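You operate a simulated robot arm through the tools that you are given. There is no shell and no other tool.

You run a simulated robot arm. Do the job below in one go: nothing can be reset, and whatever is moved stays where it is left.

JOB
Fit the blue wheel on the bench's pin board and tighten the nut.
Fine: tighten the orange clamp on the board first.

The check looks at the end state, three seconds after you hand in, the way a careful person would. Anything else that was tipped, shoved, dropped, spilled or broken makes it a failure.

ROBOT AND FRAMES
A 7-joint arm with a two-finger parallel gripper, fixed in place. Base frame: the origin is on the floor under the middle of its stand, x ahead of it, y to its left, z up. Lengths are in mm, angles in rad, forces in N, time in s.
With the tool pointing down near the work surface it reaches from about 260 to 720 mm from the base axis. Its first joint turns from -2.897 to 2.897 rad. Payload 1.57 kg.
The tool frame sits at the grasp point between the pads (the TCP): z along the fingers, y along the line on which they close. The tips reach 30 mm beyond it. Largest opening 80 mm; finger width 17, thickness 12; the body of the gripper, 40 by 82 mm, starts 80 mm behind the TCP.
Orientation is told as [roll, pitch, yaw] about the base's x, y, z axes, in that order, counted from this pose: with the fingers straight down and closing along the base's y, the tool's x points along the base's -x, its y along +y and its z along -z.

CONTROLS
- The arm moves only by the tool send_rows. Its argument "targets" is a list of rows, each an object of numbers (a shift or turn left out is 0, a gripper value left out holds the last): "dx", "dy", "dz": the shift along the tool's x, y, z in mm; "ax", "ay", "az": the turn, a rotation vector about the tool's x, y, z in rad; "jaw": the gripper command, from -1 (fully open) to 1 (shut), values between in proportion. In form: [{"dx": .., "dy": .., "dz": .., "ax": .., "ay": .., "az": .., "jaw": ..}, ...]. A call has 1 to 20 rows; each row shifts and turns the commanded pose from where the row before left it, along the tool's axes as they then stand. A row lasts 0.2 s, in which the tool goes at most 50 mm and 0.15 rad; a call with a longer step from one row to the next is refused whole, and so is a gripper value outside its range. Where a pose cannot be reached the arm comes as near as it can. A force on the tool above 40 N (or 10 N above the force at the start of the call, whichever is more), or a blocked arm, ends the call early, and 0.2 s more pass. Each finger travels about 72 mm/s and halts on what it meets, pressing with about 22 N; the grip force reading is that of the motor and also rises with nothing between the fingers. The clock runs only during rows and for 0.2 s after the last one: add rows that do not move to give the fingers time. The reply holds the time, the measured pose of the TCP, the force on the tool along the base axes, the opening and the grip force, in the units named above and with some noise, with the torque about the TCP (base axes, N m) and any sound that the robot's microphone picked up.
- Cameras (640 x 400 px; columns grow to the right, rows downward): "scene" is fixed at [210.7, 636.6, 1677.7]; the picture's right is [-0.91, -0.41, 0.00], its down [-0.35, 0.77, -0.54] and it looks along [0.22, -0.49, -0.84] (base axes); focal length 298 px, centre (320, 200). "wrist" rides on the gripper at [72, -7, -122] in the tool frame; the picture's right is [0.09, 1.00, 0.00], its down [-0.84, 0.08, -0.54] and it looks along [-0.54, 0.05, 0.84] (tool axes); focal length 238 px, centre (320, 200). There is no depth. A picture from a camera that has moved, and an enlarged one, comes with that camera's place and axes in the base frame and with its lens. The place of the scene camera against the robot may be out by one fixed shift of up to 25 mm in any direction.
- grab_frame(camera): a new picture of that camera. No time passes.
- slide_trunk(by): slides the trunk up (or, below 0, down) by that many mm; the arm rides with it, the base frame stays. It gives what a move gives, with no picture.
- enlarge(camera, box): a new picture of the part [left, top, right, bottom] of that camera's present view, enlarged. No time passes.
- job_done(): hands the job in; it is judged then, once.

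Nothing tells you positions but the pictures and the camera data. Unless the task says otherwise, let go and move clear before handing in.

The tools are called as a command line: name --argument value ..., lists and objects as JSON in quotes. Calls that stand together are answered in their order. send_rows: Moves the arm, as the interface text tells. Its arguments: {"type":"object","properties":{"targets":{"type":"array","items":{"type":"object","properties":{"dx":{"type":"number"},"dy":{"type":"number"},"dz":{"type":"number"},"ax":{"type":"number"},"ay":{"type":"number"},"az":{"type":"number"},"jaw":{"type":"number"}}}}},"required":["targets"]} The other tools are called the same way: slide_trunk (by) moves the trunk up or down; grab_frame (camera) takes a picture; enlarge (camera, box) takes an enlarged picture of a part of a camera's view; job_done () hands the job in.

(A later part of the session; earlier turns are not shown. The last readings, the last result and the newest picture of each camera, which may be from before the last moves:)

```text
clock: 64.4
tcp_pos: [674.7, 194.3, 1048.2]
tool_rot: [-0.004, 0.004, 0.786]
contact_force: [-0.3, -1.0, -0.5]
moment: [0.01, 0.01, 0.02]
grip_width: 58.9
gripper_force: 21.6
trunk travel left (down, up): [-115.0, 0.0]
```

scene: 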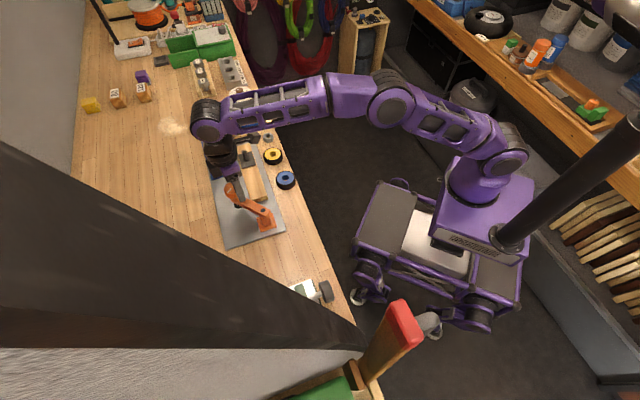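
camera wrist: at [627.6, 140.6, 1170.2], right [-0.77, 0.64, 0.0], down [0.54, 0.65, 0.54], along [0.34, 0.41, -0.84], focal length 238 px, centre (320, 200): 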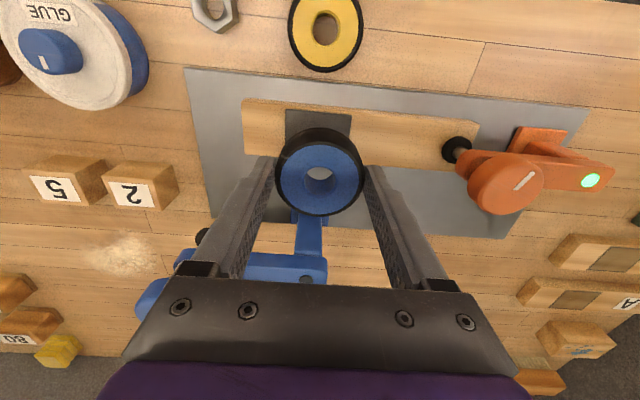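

The average puts the held wheel about 2.7 mm off the pin along the bench direction. I'll correct that and lower gently, watching the force for a miss.

send_rows --targets '[{"dy": -2.7}, {"dz": 10}, {"dz": 9}, {}]'

enlarge --camera "wrist" --box '[260, 100, 380, 230]'

enlarge --camera "scene" --box '[240, 130, 290, 180]'

```text
clock: 65.4
tcp_pos: [677.2, 191.6, 1029.4]
tool_rot: [-0.001, 0.003, 0.786]
contact_force: [0.1, -0.6, -0.2]
moment: [-0.03, 0.02, 0.03]
grip_width: 59.0
gripper_force: 21.8
trunk travel left (down, up): [-115.0, 0.0]
```

```text
3.08 times, centred on (320, 165) of wrist
camera zoom: at [629.9, 137.2, 1151.2], right [-0.77, 0.64, 0.0], down [0.54, 0.65, 0.54], along [0.35, 0.41, -0.84], focal length 733 px, centre (320, 308)
```

zoom: 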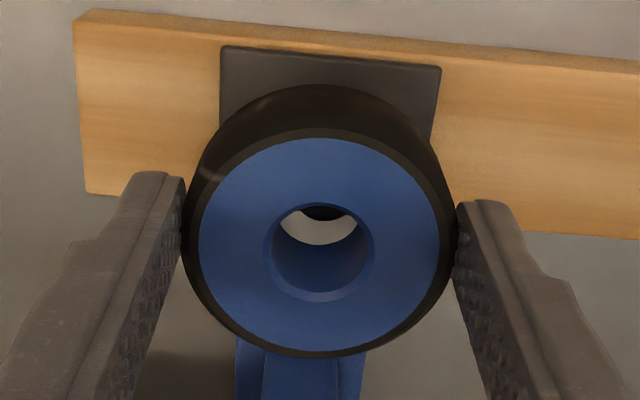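

```text
8.00 times, centred on (265, 155) of scene
camera zoom: at [210.7, 636.6, 1677.7], right [-0.91, -0.41, 0.0], down [-0.35, 0.77, -0.54], along [0.22, -0.49, -0.84], focal length 2382 px, centre (760, 560)
```

zoom: 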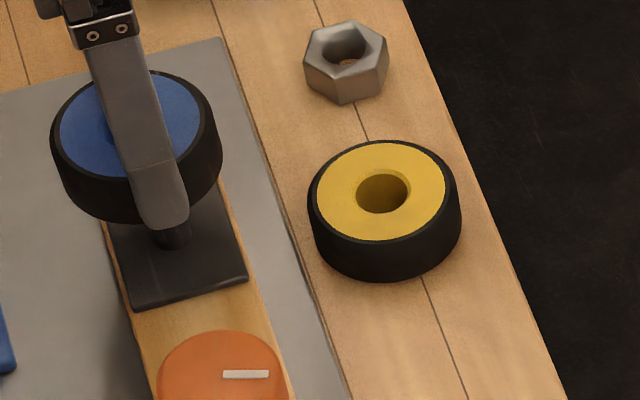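

I can see the pin top through the wheel's hole, within about 1 mm of centred. After a tiny correction I'll lower in small steps.

send_rows --targets '[{"dx": -0.7, "dy": 0.8, "dz": 3}, {"dz": 3}, {"dz": 3}, {"dz": 3}, {}]'

enlarge --camera "wrist" --box '[260, 100, 380, 230]'

```text
clock: 66.6
tcp_pos: [676.1, 193.3, 1015.9]
tool_rot: [0.0, 0.005, 0.787]
contact_force: [-1.6, -1.0, 1.1]
moment: [-0.08, 0.18, -0.02]
grip_width: 58.9
gripper_force: 21.5
trunk travel left (down, up): [-115.0, 0.0]
```

```text
3.08 times, centred on (320, 165) of wrist
camera zoom: at [629.3, 138.3, 1137.9], right [-0.77, 0.64, 0.0], down [0.54, 0.65, 0.54], along [0.34, 0.41, -0.84], focal length 733 px, centre (320, 308)
```

zoom: 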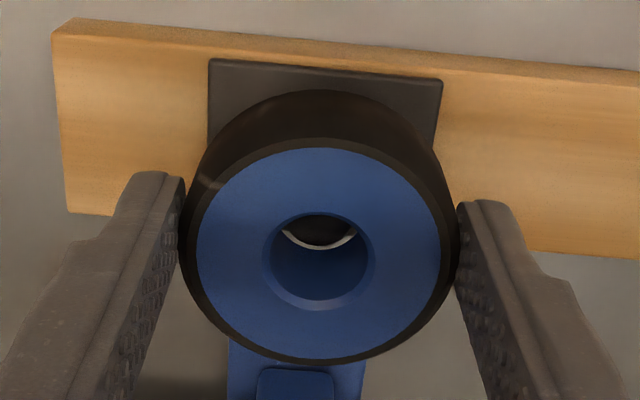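

enlarge --camera "wrist" --box '[300, 150, 345, 185]'

enlarge --camera "scene" --box '[240, 130, 290, 180]'

```text
11.43 times, centred on (322, 168) of wrist
camera zoom: at [629.3, 138.3, 1137.9], right [-0.77, 0.64, 0.0], down [0.54, 0.65, 0.54], along [0.34, 0.41, -0.84], focal length 2724 px, centre (291, 571)
```

zoom: 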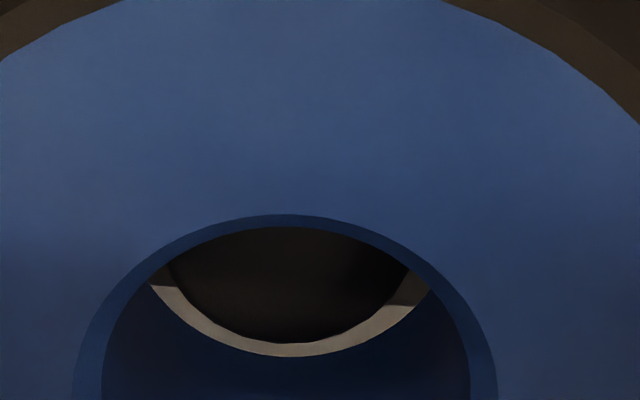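

```text
8.00 times, centred on (265, 155) of scene
camera zoom: at [210.7, 636.6, 1677.7], right [-0.91, -0.41, 0.0], down [-0.35, 0.77, -0.54], along [0.22, -0.49, -0.84], focal length 2382 px, centre (760, 560)
```

zoom: 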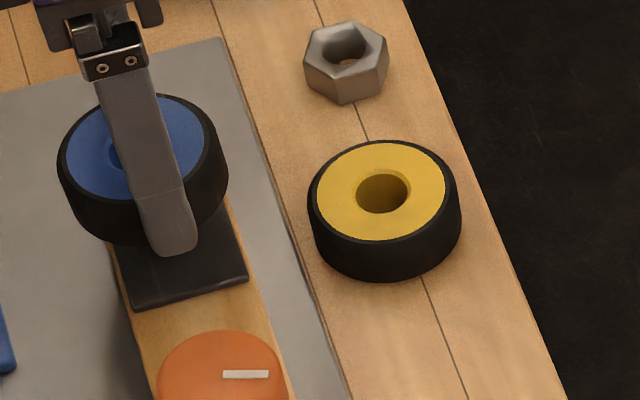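

The pin top sits right at the mouth of the hole with only about 1.4 mm of radial clearance. I'll ease down further in small steps and watch the force.

send_rows --targets '[{"dz": 2}, {"dz": 2}, {}]'

enlarge --camera "wrist" --box '[260, 100, 380, 230]'

enlarge --camera "wrist" --box '[300, 150, 345, 185]'

```text
clock: 67.4
tcp_pos: [676.4, 193.3, 1015.5]
tool_rot: [-0.003, 0.001, 0.786]
contact_force: [-3.1, -2.2, 1.9]
moment: [-0.03, 0.1, 0.0]
grip_width: 59.0
gripper_force: 21.8
trunk travel left (down, up): [-115.0, 0.0]
```

```text
3.08 times, centred on (320, 165) of wrist
camera zoom: at [629.3, 137.9, 1136.0], right [-0.77, 0.64, 0.0], down [0.54, 0.65, 0.54], along [0.35, 0.41, -0.84], focal length 733 px, centre (320, 308)
```

zoom: 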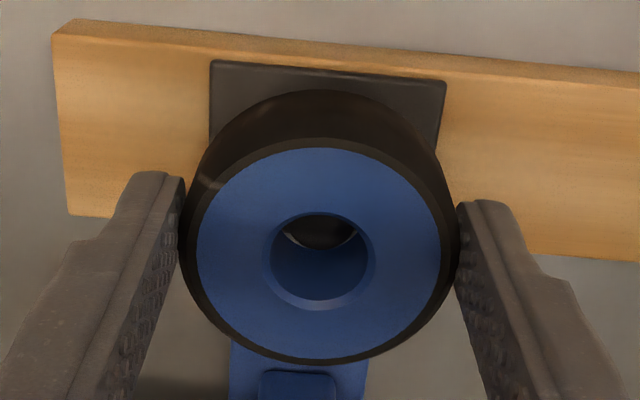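

```text
11.43 times, centred on (322, 168) of wrist
camera zoom: at [629.3, 137.9, 1136.0], right [-0.77, 0.64, 0.0], down [0.54, 0.65, 0.54], along [0.35, 0.41, -0.84], focal length 2724 px, centre (291, 571)
```

zoom: 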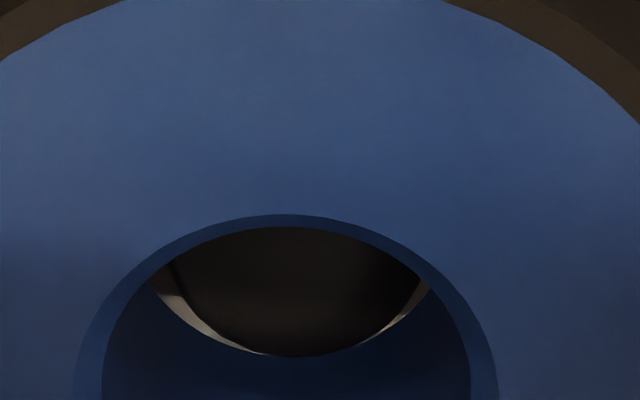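

send_rows --targets '[{}, {}]'

send_rows --targets '[{"dz": 2}, {}]'

enlarge --camera "wrist" --box '[300, 150, 345, 185]'

```text
clock: 68.0
tcp_pos: [676.4, 193.2, 1013.9]
tool_rot: [-0.003, 0.004, 0.786]
contact_force: [-2.6, -1.7, -0.2]
moment: [-0.08, 0.05, -0.04]
grip_width: 59.0
gripper_force: 22.0
trunk travel left (down, up): [-115.0, 0.0]
```

```text
clock: 68.6
tcp_pos: [677.8, 192.8, 1010.8]
tool_rot: [-0.002, 0.004, 0.786]
contact_force: [-1.4, -1.2, -0.3]
moment: [-0.06, 0.03, 0.01]
grip_width: 59.0
gripper_force: 22.3
trunk travel left (down, up): [-115.0, 0.0]
```

```text
11.43 times, centred on (322, 168) of wrist
camera zoom: at [629.2, 138.0, 1133.7], right [-0.77, 0.64, 0.0], down [0.54, 0.65, 0.54], along [0.34, 0.41, -0.84], focal length 2724 px, centre (291, 571)
```

zoom: 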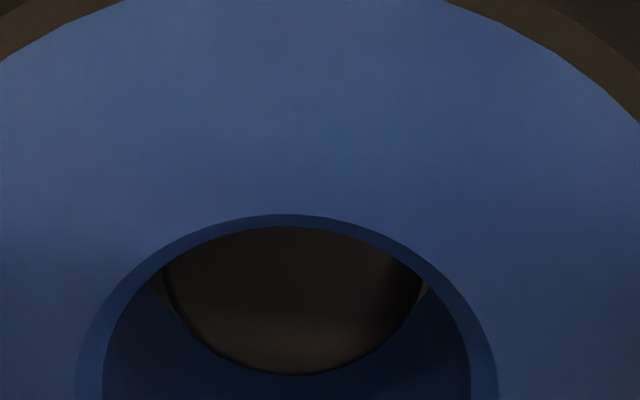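

The pin is now inside the wheel's hole with almost no force. I'll continue lowering toward the plate.

send_rows --targets '[{"dz": 3}, {"dz": 3}, {"dz": 3}, {"dz": 3}, {}]'

enlarge --camera "wrist" --box '[260, 100, 380, 230]'

```text
clock: 69.8
tcp_pos: [676.5, 193.4, 1001.0]
tool_rot: [0.0, 0.002, 0.786]
contact_force: [-3.0, -3.2, 3.2]
moment: [-0.08, 0.04, 0.0]
grip_width: 58.9
gripper_force: 21.6
trunk travel left (down, up): [-115.0, 0.0]
```

```text
3.08 times, centred on (320, 165) of wrist
camera zoom: at [629.3, 137.7, 1121.9], right [-0.77, 0.64, 0.0], down [0.54, 0.65, 0.54], along [0.35, 0.41, -0.84], focal length 733 px, centre (320, 308)
```

zoom: 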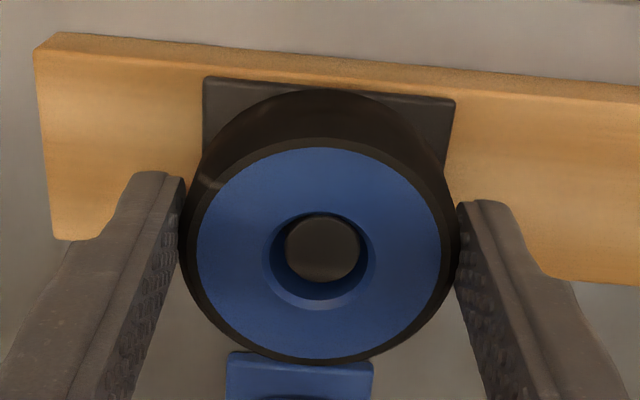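

send_rows --targets '[{"dz": 3}, {"dz": 3}, {"dz": 3}, {}]'

enlarge --camera "wrist" --box '[260, 100, 380, 230]'

enlarge --camera "scene" --box '[240, 130, 290, 180]'

```text
clock: 70.8
tcp_pos: [677.6, 194.0, 991.2]
tool_rot: [-0.003, 0.002, 0.786]
contact_force: [-1.4, -1.7, 1.1]
moment: [-0.02, 0.05, 0.04]
grip_width: 59.0
gripper_force: 21.8
trunk travel left (down, up): [-115.0, 0.0]
```

```text
3.08 times, centred on (320, 165) of wrist
camera zoom: at [629.2, 137.8, 1112.8], right [-0.77, 0.64, 0.0], down [0.54, 0.65, 0.54], along [0.35, 0.41, -0.84], focal length 733 px, centre (320, 308)
```

zoom: 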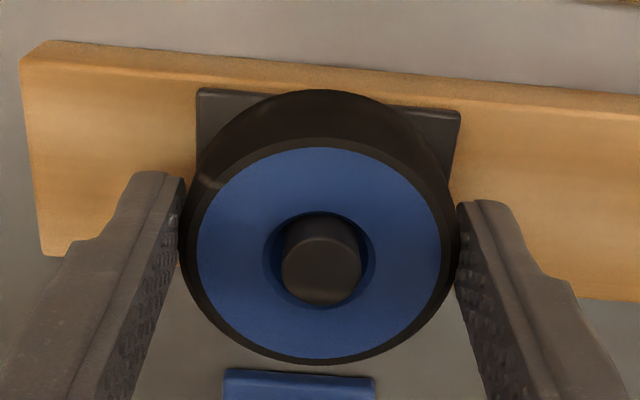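

```text
8.00 times, centred on (265, 155) of scene
camera zoom: at [210.7, 636.6, 1677.7], right [-0.91, -0.41, 0.0], down [-0.35, 0.77, -0.54], along [0.22, -0.49, -0.84], focal length 2382 px, centre (760, 560)
```

zoom: 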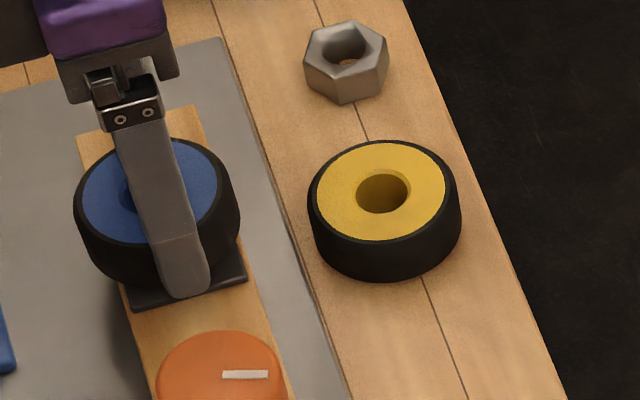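

send_rows --targets '[{"dz": 2}, {"dz": 2}, {}]'

send_rows --targets '[{"dz": 2}, {}]'

send_rows --targets '[{"dz": 1.5}, {}]'

enlarge --camera "wrist" --box '[260, 100, 380, 230]'

```text
clock: 71.6
tcp_pos: [676.8, 193.8, 988.2]
tool_rot: [-0.002, 0.0, 0.786]
contact_force: [-0.8, -0.4, 6.5]
moment: [0.1, -0.11, 0.06]
grip_width: 59.1
gripper_force: 22.0
trunk travel left (down, up): [-115.0, 0.0]
```

```text
clock: 72.2
tcp_pos: [677.9, 193.1, 989.4]
tool_rot: [-0.004, -0.003, 0.786]
contact_force: [0.2, 0.3, 19.4]
moment: [0.44, -0.23, 0.01]
grip_width: 59.0
gripper_force: 22.1
trunk travel left (down, up): [-115.0, 0.0]
```

```text
clock: 72.8
tcp_pos: [676.9, 192.4, 986.7]
tool_rot: [-0.005, -0.004, 0.785]
contact_force: [2.8, 2.4, 29.2]
moment: [0.47, -0.13, 0.0]
grip_width: 58.8
gripper_force: 22.2
trunk travel left (down, up): [-115.0, 0.0]
```

```text
3.08 times, centred on (320, 165) of wrist
camera zoom: at [628.0, 137.5, 1108.6], right [-0.77, 0.64, 0.0], down [0.53, 0.65, 0.54], along [0.35, 0.42, -0.84], focal length 733 px, centre (320, 308)
```

zoom: 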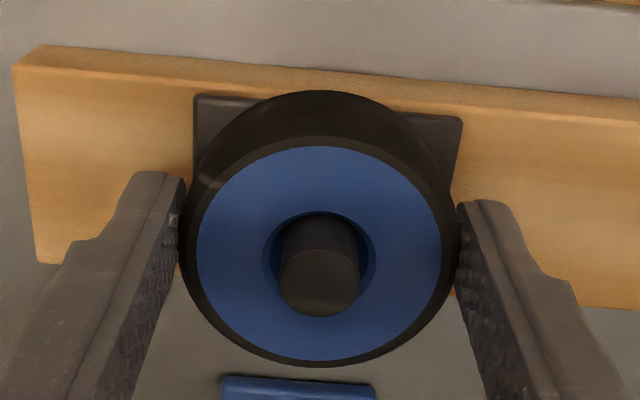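

The wheel has bottomed on the pin plate, with Fz rising to 29 N. I'll ease the pressure, open, and lift clear.

send_rows --targets '[{"dz": -2}, {"dz": -2}, {"jaw": -1}, {}, {}, {}]'

enlarge --camera "wrist" --box '[260, 100, 380, 230]'

```text
clock: 74.2
tcp_pos: [678.0, 192.9, 986.8]
tool_rot: [-0.003, 0.004, 0.785]
contact_force: [0.0, -0.1, 0.1]
moment: [0.0, 0.05, 0.01]
grip_width: 80.2
gripper_force: 0.0
trunk travel left (down, up): [-115.0, 0.0]
```

```text
3.08 times, centred on (320, 165) of wrist
camera zoom: at [629.5, 137.9, 1108.9], right [-0.77, 0.64, 0.0], down [0.54, 0.65, 0.54], along [0.34, 0.41, -0.84], focal length 733 px, centre (320, 308)
```

zoom: 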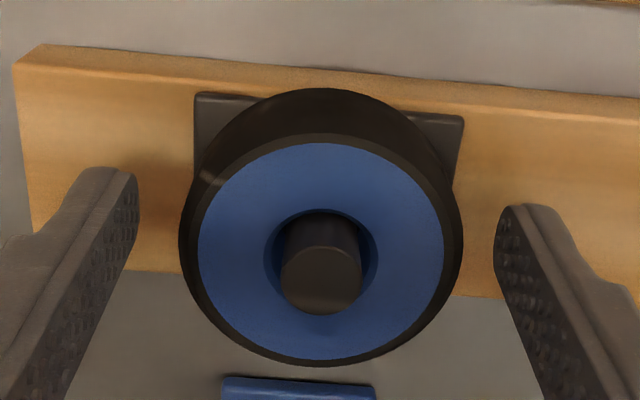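

The blue wheel is seated on the pin. I'll rise and move over to the nut, near (671, 66), to see how its flats lie.

send_rows --targets '[{"dz": -30}, {"dz": -35}, {"dx": 31.5, "dy": -29}, {"dx": 31.5, "dy": -29}, {"dx": 31.5, "dy": -29}, {}]'

grab_frame --camera "wrist"

enlarge --camera "wrist" --box '[260, 80, 380, 190]'

```text
clock: 75.6
tcp_pos: [672.9, 65.1, 1052.8]
tool_rot: [-0.001, 0.002, 0.786]
contact_force: [-0.2, -0.4, 0.3]
moment: [0.04, 0.01, -0.01]
grip_width: 79.9
gripper_force: 0.1
trunk travel left (down, up): [-115.0, 0.0]
```

```text
taken
camera wrist: at [624.2, 9.3, 1174.8], right [-0.77, 0.64, 0.0], down [0.54, 0.65, 0.54], along [0.35, 0.42, -0.84], focal length 238 px, centre (320, 200)
```

wrist: 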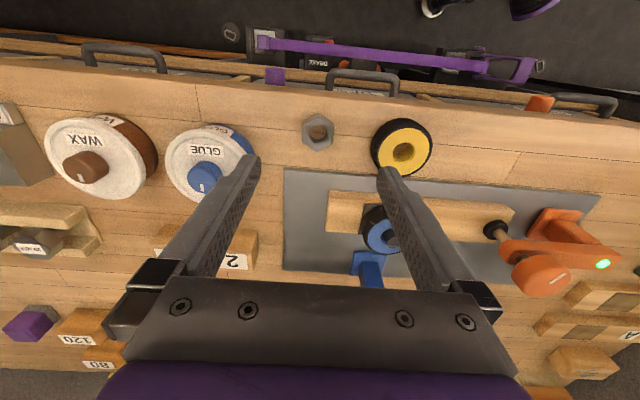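

```text
3.64 times, centred on (320, 135) of wrist
camera zoom: at [624.2, 9.3, 1174.8], right [-0.77, 0.64, 0.0], down [0.54, 0.65, 0.54], along [0.35, 0.42, -0.84], focal length 867 px, centre (320, 436)
```

zoom: 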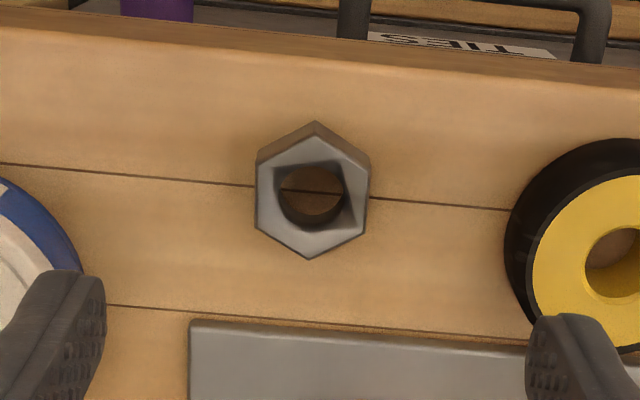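

The nut is a hex about 30 mm across flats, centred near (674, 65.5), and its flats are within 3° of the current finger direction. I'll align and descend in two stages.

send_rows --targets '[{"dx": -1.1, "dy": -0.6, "az": -0.05}, {"dz": 25}, {"dz": 25}, {"dz": 25}, {}]'

grab_frame --camera "wrist"

enlarge --camera "wrist" --box '[260, 110, 380, 220]'

```text
clock: 76.8
tcp_pos: [672.7, 66.0, 976.6]
tool_rot: [-0.001, 0.001, 0.835]
contact_force: [-0.1, -0.7, 0.4]
moment: [-0.01, -0.03, -0.03]
grip_width: 79.9
gripper_force: 0.1
trunk travel left (down, up): [-115.0, 0.0]
```

```text
taken
camera wrist: at [628.7, 8.0, 1099.2], right [-0.8, 0.6, 0.0], down [0.5, 0.67, 0.54], along [0.32, 0.43, -0.84], focal length 238 px, centre (320, 200)
```

wrist: 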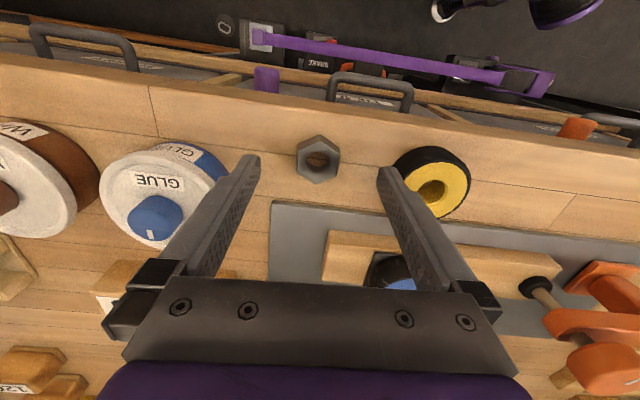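

```text
3.64 times, centred on (320, 165) of wrist
camera zoom: at [628.7, 8.0, 1099.2], right [-0.8, 0.6, 0.0], down [0.5, 0.67, 0.54], along [0.32, 0.43, -0.84], focal length 867 px, centre (320, 327)
```

zoom: 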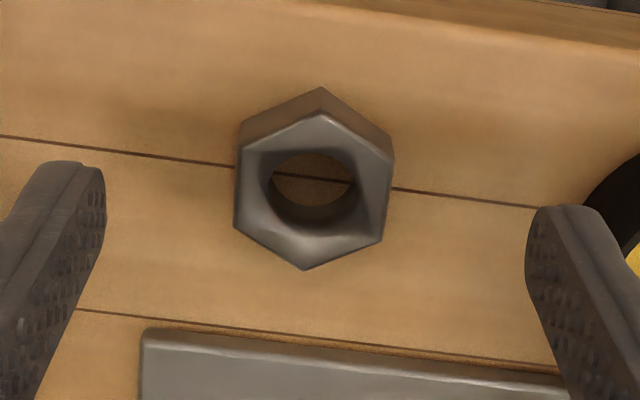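

The flats are aligned. A glue jar sits close to the outer finger, so I'll narrow the opening to about 52 mm before going down around the nut.

send_rows --targets '[{"dy": -1.6, "jaw": -0.3}, {}, {}, {"dz": 10}, {"dz": 9}, {}]'

enlarge --camera "wrist" --box '[260, 110, 380, 220]'

```text
clock: 78.2
tcp_pos: [673.8, 62.6, 958.0]
tool_rot: [-0.001, 0.003, 0.836]
contact_force: [0.3, 0.5, -0.4]
moment: [0.02, 0.01, 0.03]
grip_width: 52.2
gripper_force: 0.0
trunk travel left (down, up): [-115.0, 0.0]
```

```text
3.64 times, centred on (320, 165) of wrist
camera zoom: at [629.2, 6.5, 1080.1], right [-0.8, 0.6, 0.0], down [0.5, 0.67, 0.54], along [0.32, 0.43, -0.84], focal length 867 px, centre (320, 327)
```

zoom: 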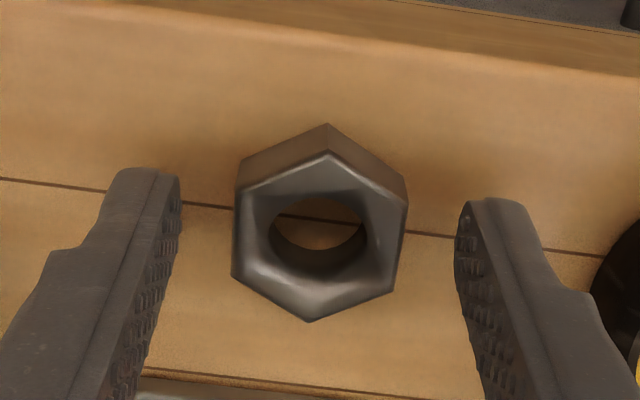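

The nut is centred between the fingers. I'll drop 2 mm more and grip it.

send_rows --targets '[{"dz": 2}, {"jaw": 1}, {}, {}, {}]'

enlarge --camera "wrist" --box '[260, 110, 380, 220]'

```text
clock: 79.4
tcp_pos: [674.8, 63.5, 957.1]
tool_rot: [-0.002, 0.003, 0.836]
contact_force: [0.8, 0.1, 0.5]
moment: [-0.01, 0.02, 0.01]
grip_width: 31.3
gripper_force: 22.1
trunk travel left (down, up): [-115.0, 0.0]
```

```text
3.64 times, centred on (320, 165) of wrist
camera zoom: at [629.2, 6.6, 1078.5], right [-0.8, 0.6, 0.0], down [0.5, 0.67, 0.54], along [0.32, 0.43, -0.84], focal length 867 px, centre (320, 327)
```

zoom: 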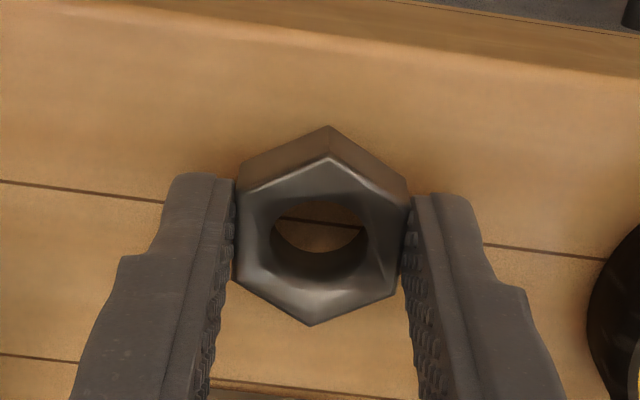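

The nut is gripped on its flats at 31 mm. I'll lift it and carry it toward the pin, stopping where I can see the pin top.

send_rows --targets '[{"dz": -10}, {"dz": -25}, {"dz": -30}, {"dz": -20}, {}]'

grab_frame --camera "wrist"

```text
clock: 80.6
tcp_pos: [674.5, 63.7, 1041.1]
tool_rot: [-0.001, 0.004, 0.836]
contact_force: [0.1, 0.3, -0.1]
moment: [-0.01, 0.02, 0.01]
grip_width: 31.6
gripper_force: 21.5
trunk travel left (down, up): [-115.0, 0.0]
```

```text
taken
camera wrist: at [630.0, 7.1, 1163.3], right [-0.8, 0.6, 0.0], down [0.5, 0.67, 0.54], along [0.32, 0.43, -0.84], focal length 238 px, centre (320, 200)
```

wrist: 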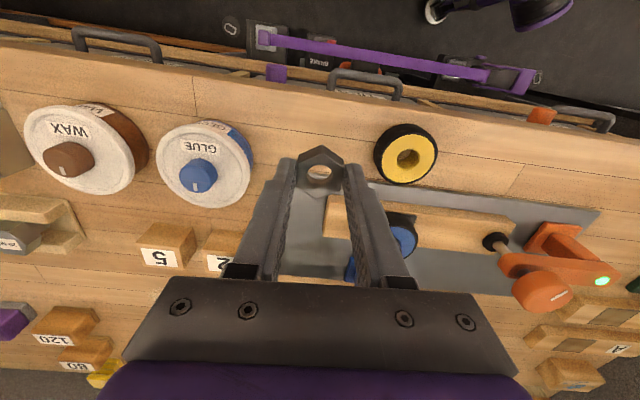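

send_rows --targets '[{"dy": 28.2}, {"dy": 28.2}, {"dy": 28.2}, {}]'

grab_frame --camera "wrist"

enlarge --camera "wrist" --box '[275, 190, 365, 270]'

```text
clock: 81.6
tcp_pos: [612.8, 120.5, 1042.0]
tool_rot: [-0.002, 0.005, 0.836]
contact_force: [-0.6, -0.2, -0.4]
moment: [0.03, -0.01, -0.01]
grip_width: 31.5
gripper_force: 22.3
trunk travel left (down, up): [-115.0, 0.0]
```

```text
taken
camera wrist: at [566.9, 63.5, 1163.3], right [-0.8, 0.6, 0.0], down [0.5, 0.67, 0.54], along [0.32, 0.43, -0.84], focal length 238 px, centre (320, 200)
```

wrist: 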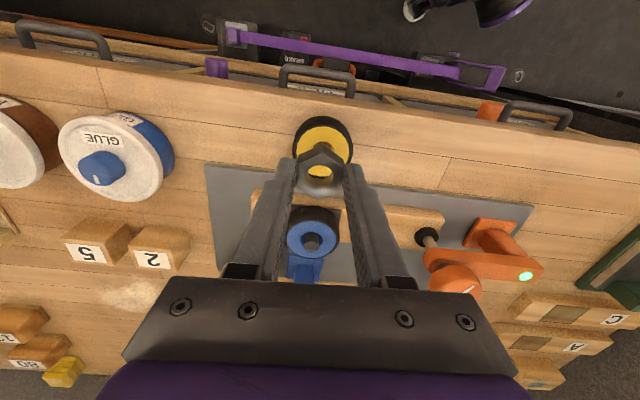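

```text
5.00 times, centred on (320, 230) of wrist
camera zoom: at [566.9, 63.5, 1163.3], right [-0.8, 0.6, 0.0], down [0.5, 0.67, 0.54], along [0.32, 0.43, -0.84], focal length 1192 px, centre (320, 50)
```

zoom: 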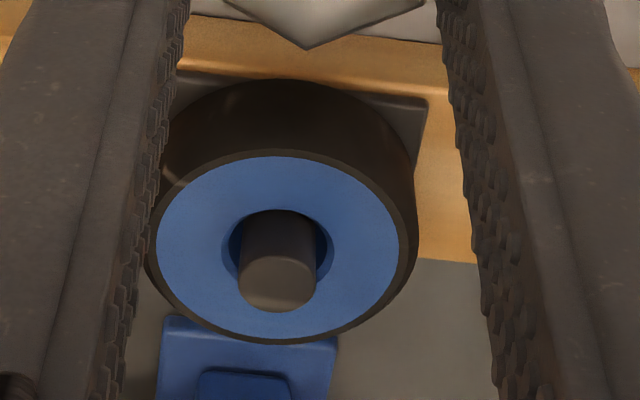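

The pin top is clearly visible, with a diameter of about 16. The nut lines up sideways and needs about 99 mm more travel. I'll move over the pin and check through the nut's hole.

send_rows --targets '[{"dx": -33}, {"dx": -33}, {"dx": -33}, {"dz": 8}, {}]'

grab_frame --camera "wrist"

enlarge --camera "wrist" --box '[280, 130, 360, 200]'

enlarge --camera "scene" --box '[240, 130, 290, 180]'

```text
clock: 82.8
tcp_pos: [678.5, 195.4, 1032.1]
tool_rot: [-0.003, 0.002, 0.836]
contact_force: [-0.1, 0.1, -0.3]
moment: [-0.02, -0.03, 0.01]
grip_width: 31.6
gripper_force: 21.7
trunk travel left (down, up): [-115.0, 0.0]
```

```text
taken
camera wrist: at [633.0, 137.4, 1154.1], right [-0.8, 0.6, 0.0], down [0.5, 0.67, 0.54], along [0.32, 0.43, -0.84], focal length 238 px, centre (320, 200)
```

wrist: 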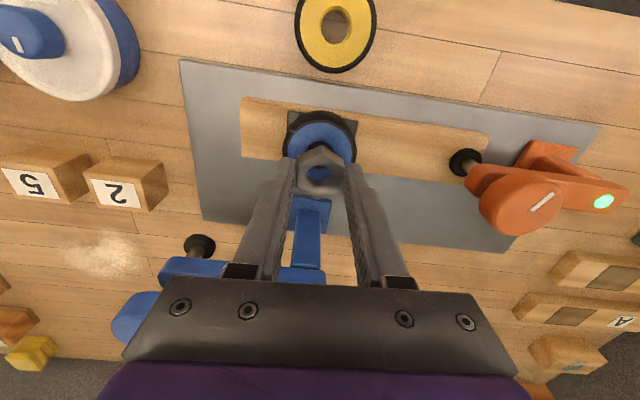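

```text
5.71 times, centred on (320, 165) of wrist
camera zoom: at [633.0, 137.4, 1154.1], right [-0.8, 0.6, 0.0], down [0.5, 0.67, 0.54], along [0.32, 0.43, -0.84], focal length 1362 px, centre (320, 400)
```

zoom: 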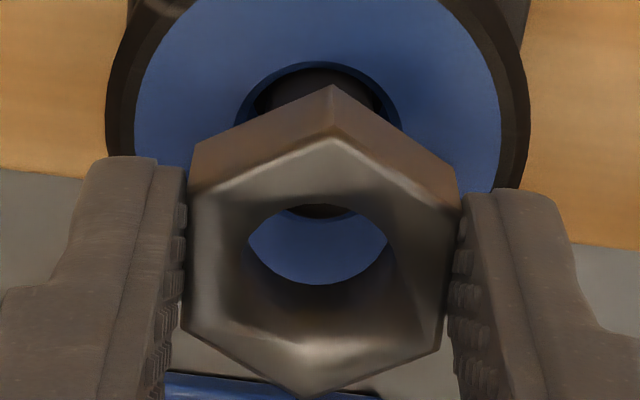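

```text
8.00 times, centred on (265, 155) of scene
camera zoom: at [210.7, 636.6, 1677.7], right [-0.91, -0.41, 0.0], down [-0.35, 0.77, -0.54], along [0.22, -0.49, -0.84], focal length 2382 px, centre (760, 560)
```

zoom: 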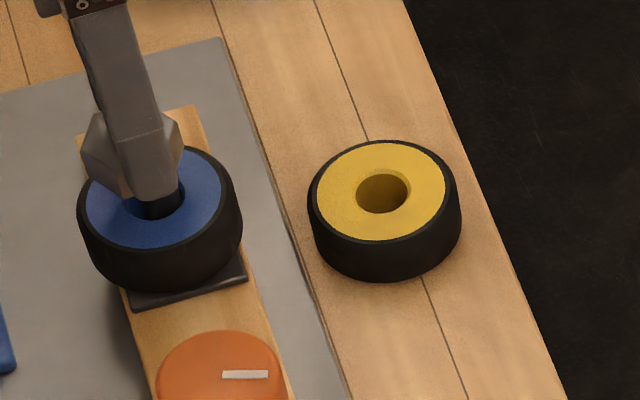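

The pin lines up with the nut's hole to within about half a millimetre. I'll make a tiny correction and lower to just above the pin top.

send_rows --targets '[{"dy": 0.3, "dz": 4}, {"dz": 4}, {}]'

enlarge --camera "wrist" --box '[280, 130, 360, 200]'

enlarge --camera "scene" --box '[245, 135, 280, 165]'

```text
clock: 83.6
tcp_pos: [677.4, 194.9, 1024.6]
tool_rot: [-0.004, 0.004, 0.836]
contact_force: [-0.3, 0.0, -1.1]
moment: [-0.03, 0.03, -0.01]
grip_width: 31.4
gripper_force: 21.9
trunk travel left (down, up): [-115.0, 0.0]
```

```text
5.71 times, centred on (320, 165) of wrist
camera zoom: at [632.7, 137.3, 1146.7], right [-0.8, 0.6, 0.0], down [0.5, 0.67, 0.54], along [0.32, 0.43, -0.84], focal length 1362 px, centre (320, 400)
```

zoom: 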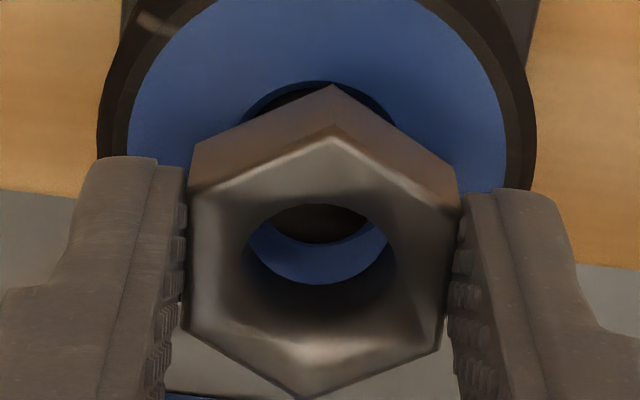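

```text
13.33 times, centred on (262, 150) of scene
camera zoom: at [210.7, 636.6, 1677.7], right [-0.91, -0.41, 0.0], down [-0.35, 0.77, -0.54], along [0.22, -0.49, -0.84], focal length 3971 px, centre (1087, 867)
```

zoom: 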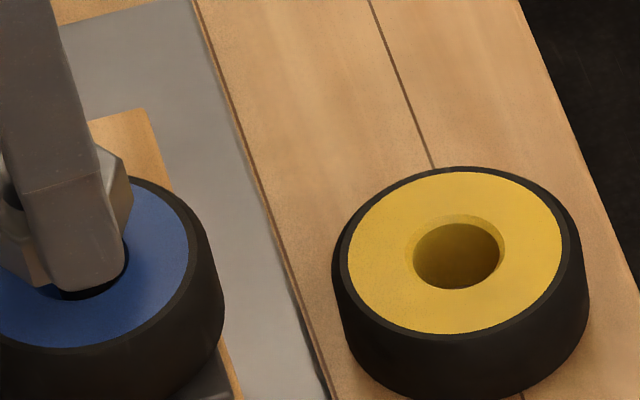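

send_rows --targets '[{"dz": 2.5}, {"dz": 2.5}, {}]'

enlarge --camera "wrist" --box '[280, 130, 360, 200]'

```text
clock: 84.4
tcp_pos: [677.1, 194.1, 1023.8]
tool_rot: [-0.006, -0.003, 0.836]
contact_force: [2.4, 0.5, 20.6]
moment: [-0.07, 0.0, 0.03]
grip_width: 31.4
gripper_force: 22.0
trunk travel left (down, up): [-115.0, 0.0]
```

```text
5.71 times, centred on (320, 165) of wrist
camera zoom: at [631.6, 137.0, 1145.3], right [-0.8, 0.6, 0.0], down [0.5, 0.67, 0.54], along [0.33, 0.43, -0.84], focal length 1362 px, centre (320, 400)
```

zoom: 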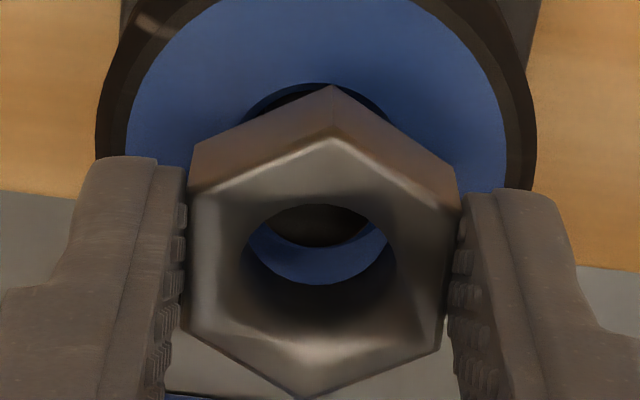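

The nut touched the pin top at 20 N. In this view its hole is about 4.5 mm too far along the tool's -x. I'll back up, shift by that amount, and re-check.

send_rows --targets '[{"dz": -8}, {"dx": 4.5}, {}]'

enlarge --camera "wrist" --box '[280, 130, 360, 200]'

```text
clock: 85.2
tcp_pos: [674.3, 190.5, 1028.4]
tool_rot: [0.001, 0.005, 0.834]
contact_force: [-0.4, 0.2, -0.3]
moment: [0.0, 0.04, 0.05]
grip_width: 31.3
gripper_force: 21.8
trunk travel left (down, up): [-115.0, 0.0]
```

```text
5.71 times, centred on (320, 165) of wrist
camera zoom: at [629.5, 133.6, 1149.6], right [-0.8, 0.6, 0.0], down [0.5, 0.67, 0.54], along [0.32, 0.43, -0.84], focal length 1362 px, centre (320, 400)
```

zoom: 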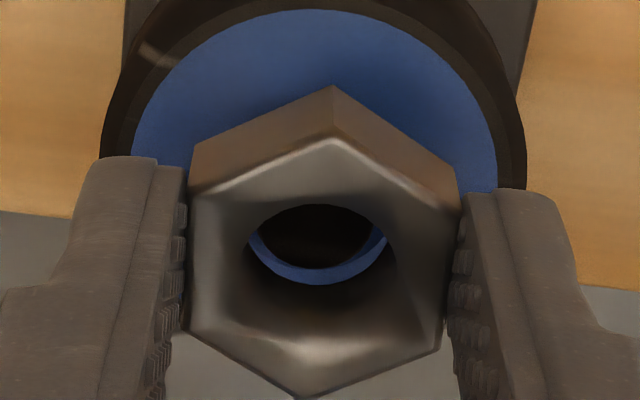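

send_rows --targets '[{"dx": -0.8, "dz": 3}, {}]'

enlarge --camera "wrist" --box '[295, 145, 345, 185]'

```text
clock: 85.8
tcp_pos: [675.1, 191.9, 1026.1]
tool_rot: [-0.002, 0.004, 0.836]
contact_force: [0.2, -0.4, -0.5]
moment: [0.04, 0.01, 0.0]
grip_width: 31.7
gripper_force: 21.7
trunk travel left (down, up): [-115.0, 0.0]
```

```text
10.00 times, centred on (320, 165) of wrist
camera zoom: at [630.3, 134.5, 1147.0], right [-0.8, 0.6, 0.0], down [0.5, 0.67, 0.54], along [0.32, 0.43, -0.84], focal length 2384 px, centre (320, 550)
```

zoom: 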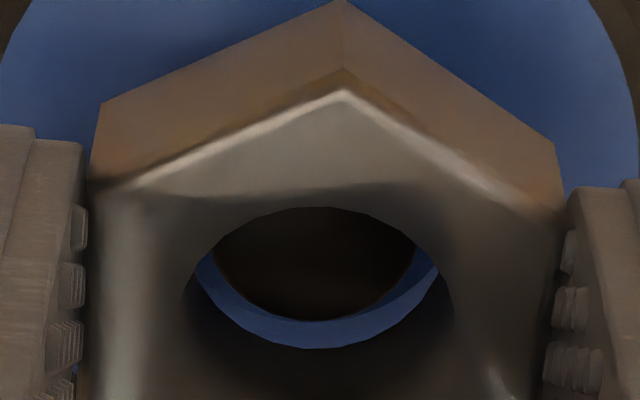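

send_rows --targets '[{"dy": -0.2, "dz": 1}, {"dz": 1}, {"dz": 1}, {}]'

enlarge --camera "wrist" --box '[295, 145, 345, 185]'

```text
clock: 86.8
tcp_pos: [675.7, 193.0, 1022.2]
tool_rot: [-0.002, 0.005, 0.836]
contact_force: [-0.9, 0.5, -0.7]
moment: [-0.01, -0.01, -0.01]
grip_width: 31.3
gripper_force: 21.7
trunk travel left (down, up): [-115.0, 0.0]
```

```text
10.00 times, centred on (320, 165) of wrist
camera zoom: at [630.5, 134.5, 1144.0], right [-0.8, 0.6, 0.0], down [0.5, 0.67, 0.54], along [0.32, 0.43, -0.84], focal length 2384 px, centre (320, 550)
```

zoom: 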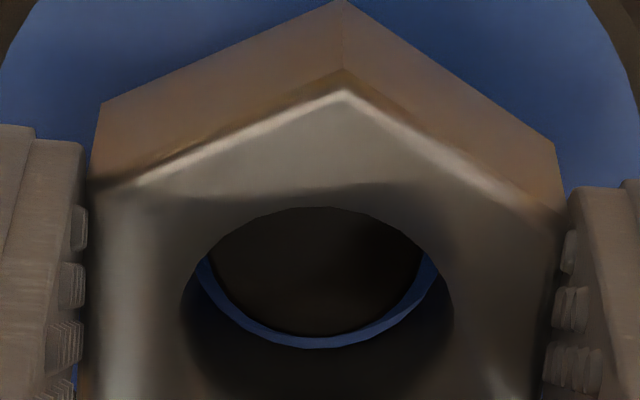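

No contact force, and the gap around the pin looks even. I'll keep lowering.

send_rows --targets '[{"dz": 1}, {"dz": 1}, {"dz": 1}, {}]'

enlarge --camera "wrist" --box '[295, 145, 345, 185]'

```text
clock: 87.8
tcp_pos: [675.1, 192.7, 1019.7]
tool_rot: [-0.002, 0.0, 0.835]
contact_force: [1.8, -0.4, 5.1]
moment: [-0.02, 0.03, 0.01]
grip_width: 31.3
gripper_force: 22.4
trunk travel left (down, up): [-115.0, 0.0]
```

```text
10.00 times, centred on (320, 165) of wrist
camera zoom: at [630.1, 134.2, 1141.8], right [-0.8, 0.6, 0.0], down [0.5, 0.67, 0.54], along [0.33, 0.43, -0.84], focal length 2384 px, centre (320, 550)
```

zoom: 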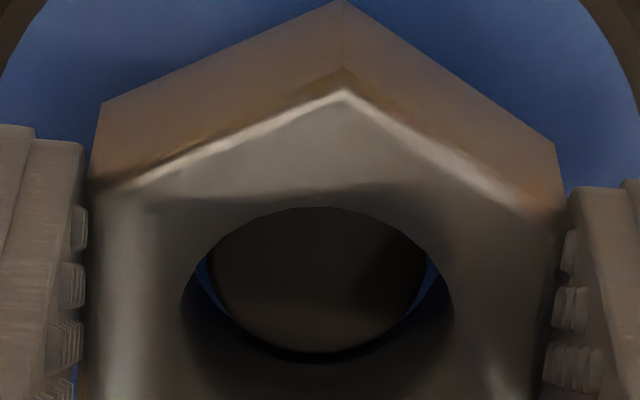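

send_rows --targets '[{"dz": 1}, {"dz": 1}, {}]'

enlarge --camera "wrist" --box '[295, 145, 345, 185]'

```text
clock: 88.6
tcp_pos: [673.6, 192.0, 1020.0]
tool_rot: [-0.004, -0.001, 0.837]
contact_force: [3.3, 0.1, 17.7]
moment: [-0.14, 0.13, -0.05]
grip_width: 31.3
gripper_force: 21.4
trunk travel left (down, up): [-115.0, 0.0]
```

```text
10.00 times, centred on (320, 165) of wrist
camera zoom: at [629.6, 134.0, 1141.3], right [-0.8, 0.6, 0.0], down [0.5, 0.67, 0.54], along [0.33, 0.43, -0.84], focal length 2384 px, centre (320, 550)
```

zoom: 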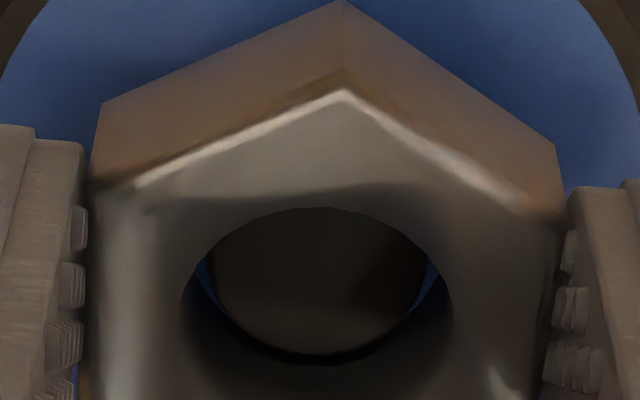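

The nut is on the pin by a few millimetres and then blocked, with the load offset toward the robot side. I'll ease off, nudge it 0.6 mm that way, and press lightly again.

send_rows --targets '[{"dz": -2.5}, {"dx": 0.6}, {"dz": 1}, {"dz": 1}, {}]'

enlarge --camera "wrist" --box '[295, 145, 345, 185]'

```text
clock: 89.8
tcp_pos: [675.5, 190.9, 1019.7]
tool_rot: [-0.005, 0.001, 0.837]
contact_force: [9.5, 1.9, 18.3]
moment: [0.11, -0.22, -0.05]
grip_width: 31.2
gripper_force: 22.0
trunk travel left (down, up): [-115.0, 0.0]
```

```text
10.00 times, centred on (320, 165) of wrist
camera zoom: at [629.6, 133.9, 1141.3], right [-0.8, 0.6, 0.0], down [0.5, 0.67, 0.54], along [0.33, 0.43, -0.84], focal length 2384 px, centre (320, 550)
```

zoom: 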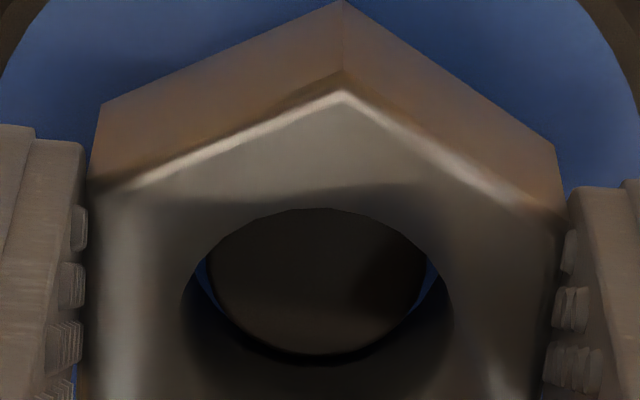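

The sideways resistance shows the nut is properly located on the pin. What stops it vertically is the thread, so it needs turning. I'll undo the nudge, relax the push, and turn clockwise.

send_rows --targets '[{"dx": -0.7}, {"dz": -1.5}, {}]'

send_rows --targets '[{"az": 0.12}, {"az": 0.12}, {"az": 0.12}, {"az": 0.12}, {"az": 0.12}, {"az": 0.12}, {}]'

enlarge --camera "wrist" --box '[280, 130, 360, 200]'

```text
clock: 90.6
tcp_pos: [673.8, 190.9, 1020.2]
tool_rot: [-0.002, 0.003, 0.836]
contact_force: [6.0, -1.2, 15.3]
moment: [0.02, -0.24, -0.02]
grip_width: 31.5
gripper_force: 22.0
trunk travel left (down, up): [-115.0, 0.0]
```

```text
clock: 92.2
tcp_pos: [673.5, 192.4, 1020.1]
tool_rot: [-0.001, 0.004, 0.115]
contact_force: [-7.2, 6.6, 1.8]
moment: [0.25, 0.23, 0.0]
grip_width: 31.3
gripper_force: 21.9
trunk travel left (down, up): [-115.0, 0.0]
```

```text
5.71 times, centred on (320, 165) of wrist
camera zoom: at [602.2, 178.6, 1140.9], right [-0.21, 0.98, 0.0], down [0.82, 0.17, 0.54], along [0.53, 0.11, -0.84], focal length 1362 px, centre (320, 400)
```

zoom: 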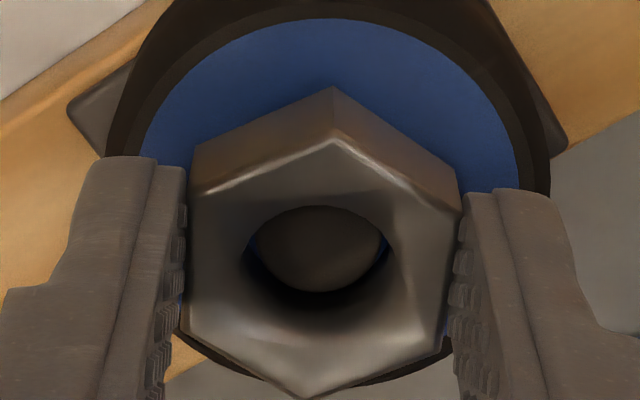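

Turning cut the axial load, but the nut centre is about 2.7 mm off the tool axis, so side force built up. I'll correct the position and from now on turn about the pin axis.

send_rows --targets '[{"dx": 0.67, "dy": 1.78}, {}]'

send_rows --targets '[{"dx": -0.02, "dy": 0.31, "dz": 0.2, "az": 0.12}, {"dx": -0.02, "dy": 0.31, "dz": 0.2, "az": 0.12}, {"dx": -0.02, "dy": 0.31, "dz": 0.2, "az": 0.12}, {"dx": -0.02, "dy": 0.31, "dz": 0.2, "az": 0.12}, {"dx": -0.02, "dy": 0.31, "dz": 0.2, "az": 0.12}, {"dx": -0.02, "dy": 0.31, "dz": 0.2, "az": 0.12}, {}]'

enlarge --camera "wrist" --box '[280, 130, 360, 200]'

```text
clock: 92.8
tcp_pos: [673.1, 193.0, 1020.1]
tool_rot: [-0.004, 0.003, 0.116]
contact_force: [-5.9, 2.0, 0.2]
moment: [0.13, 0.31, 0.01]
grip_width: 31.3
gripper_force: 22.4
trunk travel left (down, up): [-115.0, 0.0]
```

```text
clock: 94.4
tcp_pos: [675.1, 194.3, 1018.9]
tool_rot: [-0.004, -0.003, -0.607]
contact_force: [-3.7, -0.7, 0.4]
moment: [0.08, 0.15, -0.04]
grip_width: 31.6
gripper_force: 22.0
trunk travel left (down, up): [-115.0, 0.0]
```

```text
5.71 times, centred on (320, 165) of wrist
camera zoom: at [610.2, 231.0, 1139.8], right [0.49, 0.87, 0.0], down [0.73, -0.41, 0.54], along [0.47, -0.27, -0.84], focal length 1362 px, centre (320, 400)
```

zoom: 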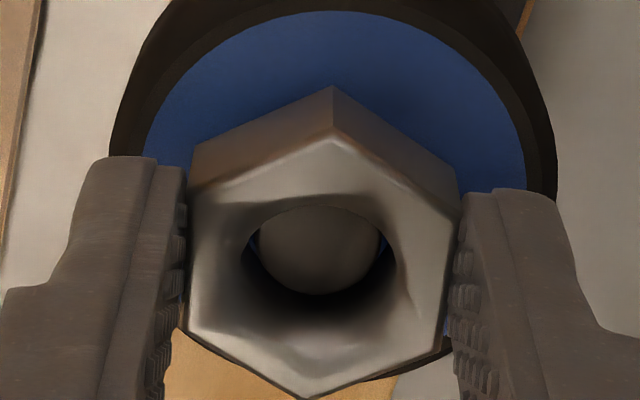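

send_rows --targets '[{"dz": 1}, {}]'

send_rows --targets '[{"dz": 1}, {}]'

enlarge --camera "wrist" --box '[280, 130, 360, 200]'

```text
clock: 95.0
tcp_pos: [674.7, 194.4, 1018.5]
tool_rot: [-0.001, -0.002, -0.605]
contact_force: [-1.3, -2.2, 3.6]
moment: [-0.01, 0.15, 0.01]
grip_width: 31.4
gripper_force: 22.1
trunk travel left (down, up): [-115.0, 0.0]
```

```text
clock: 95.6
tcp_pos: [674.2, 194.8, 1019.2]
tool_rot: [0.0, -0.005, -0.605]
contact_force: [1.5, -2.1, 9.4]
moment: [0.02, 0.15, -0.01]
grip_width: 31.6
gripper_force: 21.7
trunk travel left (down, up): [-115.0, 0.0]
```

```text
5.71 times, centred on (320, 165) of wrist
camera zoom: at [609.8, 230.8, 1139.2], right [0.49, 0.87, 0.0], down [0.73, -0.41, 0.54], along [0.47, -0.27, -0.84], focal length 1362 px, centre (320, 400)
```

zoom: 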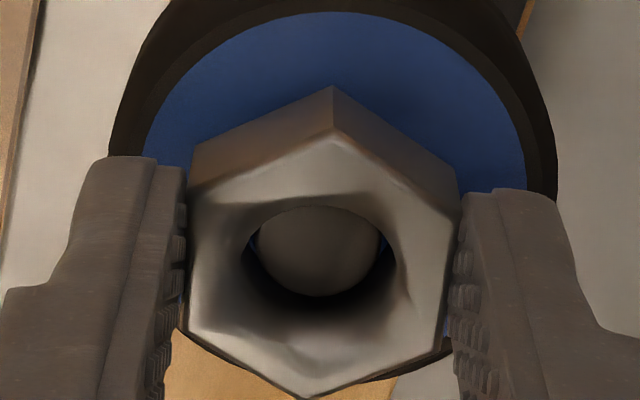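

The thread blocks a straight push, so turning is what drives the nut down. I'll continue clockwise.

send_rows --targets '[{"dx": -0.02, "dy": 0.31, "az": 0.12}, {"dx": -0.02, "dy": 0.31, "az": 0.12}, {"dx": -0.02, "dy": 0.31, "az": 0.12}, {"dx": -0.02, "dy": 0.31, "az": 0.12}, {"dx": -0.02, "dy": 0.31, "az": 0.12}, {"dx": -0.02, "dy": 0.31, "az": 0.12}, {}]'

enlarge --camera "wrist" --box '[280, 130, 360, 200]'

```text
clock: 97.2
tcp_pos: [675.4, 197.0, 1016.5]
tool_rot: [0.002, -0.004, -1.326]
contact_force: [5.9, -1.7, 11.6]
moment: [0.0, -0.2, -0.05]
grip_width: 31.4
gripper_force: 21.8
trunk travel left (down, up): [-115.0, 0.0]
```

```text
5.71 times, centred on (320, 165) of wrist
camera zoom: at [650.6, 264.7, 1138.2], right [0.94, 0.33, 0.0], down [0.28, -0.79, 0.54], along [0.18, -0.51, -0.84], focal length 1362 px, centre (320, 400)
```

zoom: 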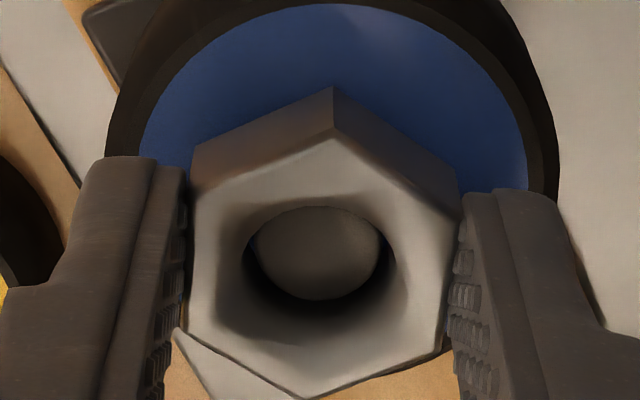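

The nut is working its way down the thread. I'll release it, centre the tool on the pin axis, rotate back 120° to the next pair of flats and re-grip.

send_rows --targets '[{"dz": -1.5}, {"jaw": -0.25}, {}, {}, {"dx": -2.7}, {}]'

enlarge --camera "wrist" --box '[280, 130, 360, 200]'

```text
clock: 98.6
tcp_pos: [677.5, 194.1, 1018.3]
tool_rot: [-0.002, -0.001, -1.324]
contact_force: [-0.1, 0.6, -0.6]
moment: [0.0, 0.01, 0.0]
grip_width: 50.1
gripper_force: 0.1
trunk travel left (down, up): [-115.0, 0.0]
```

```text
5.71 times, centred on (320, 165) of wrist
camera zoom: at [651.5, 262.2, 1139.4], right [0.94, 0.33, 0.0], down [0.28, -0.79, 0.54], along [0.18, -0.51, -0.84], focal length 1362 px, centre (320, 400)
```

zoom: 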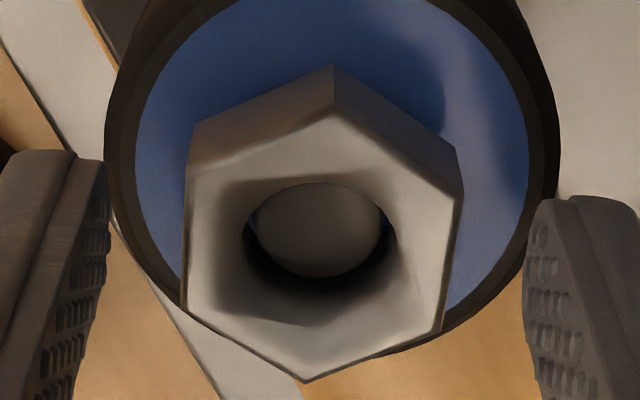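

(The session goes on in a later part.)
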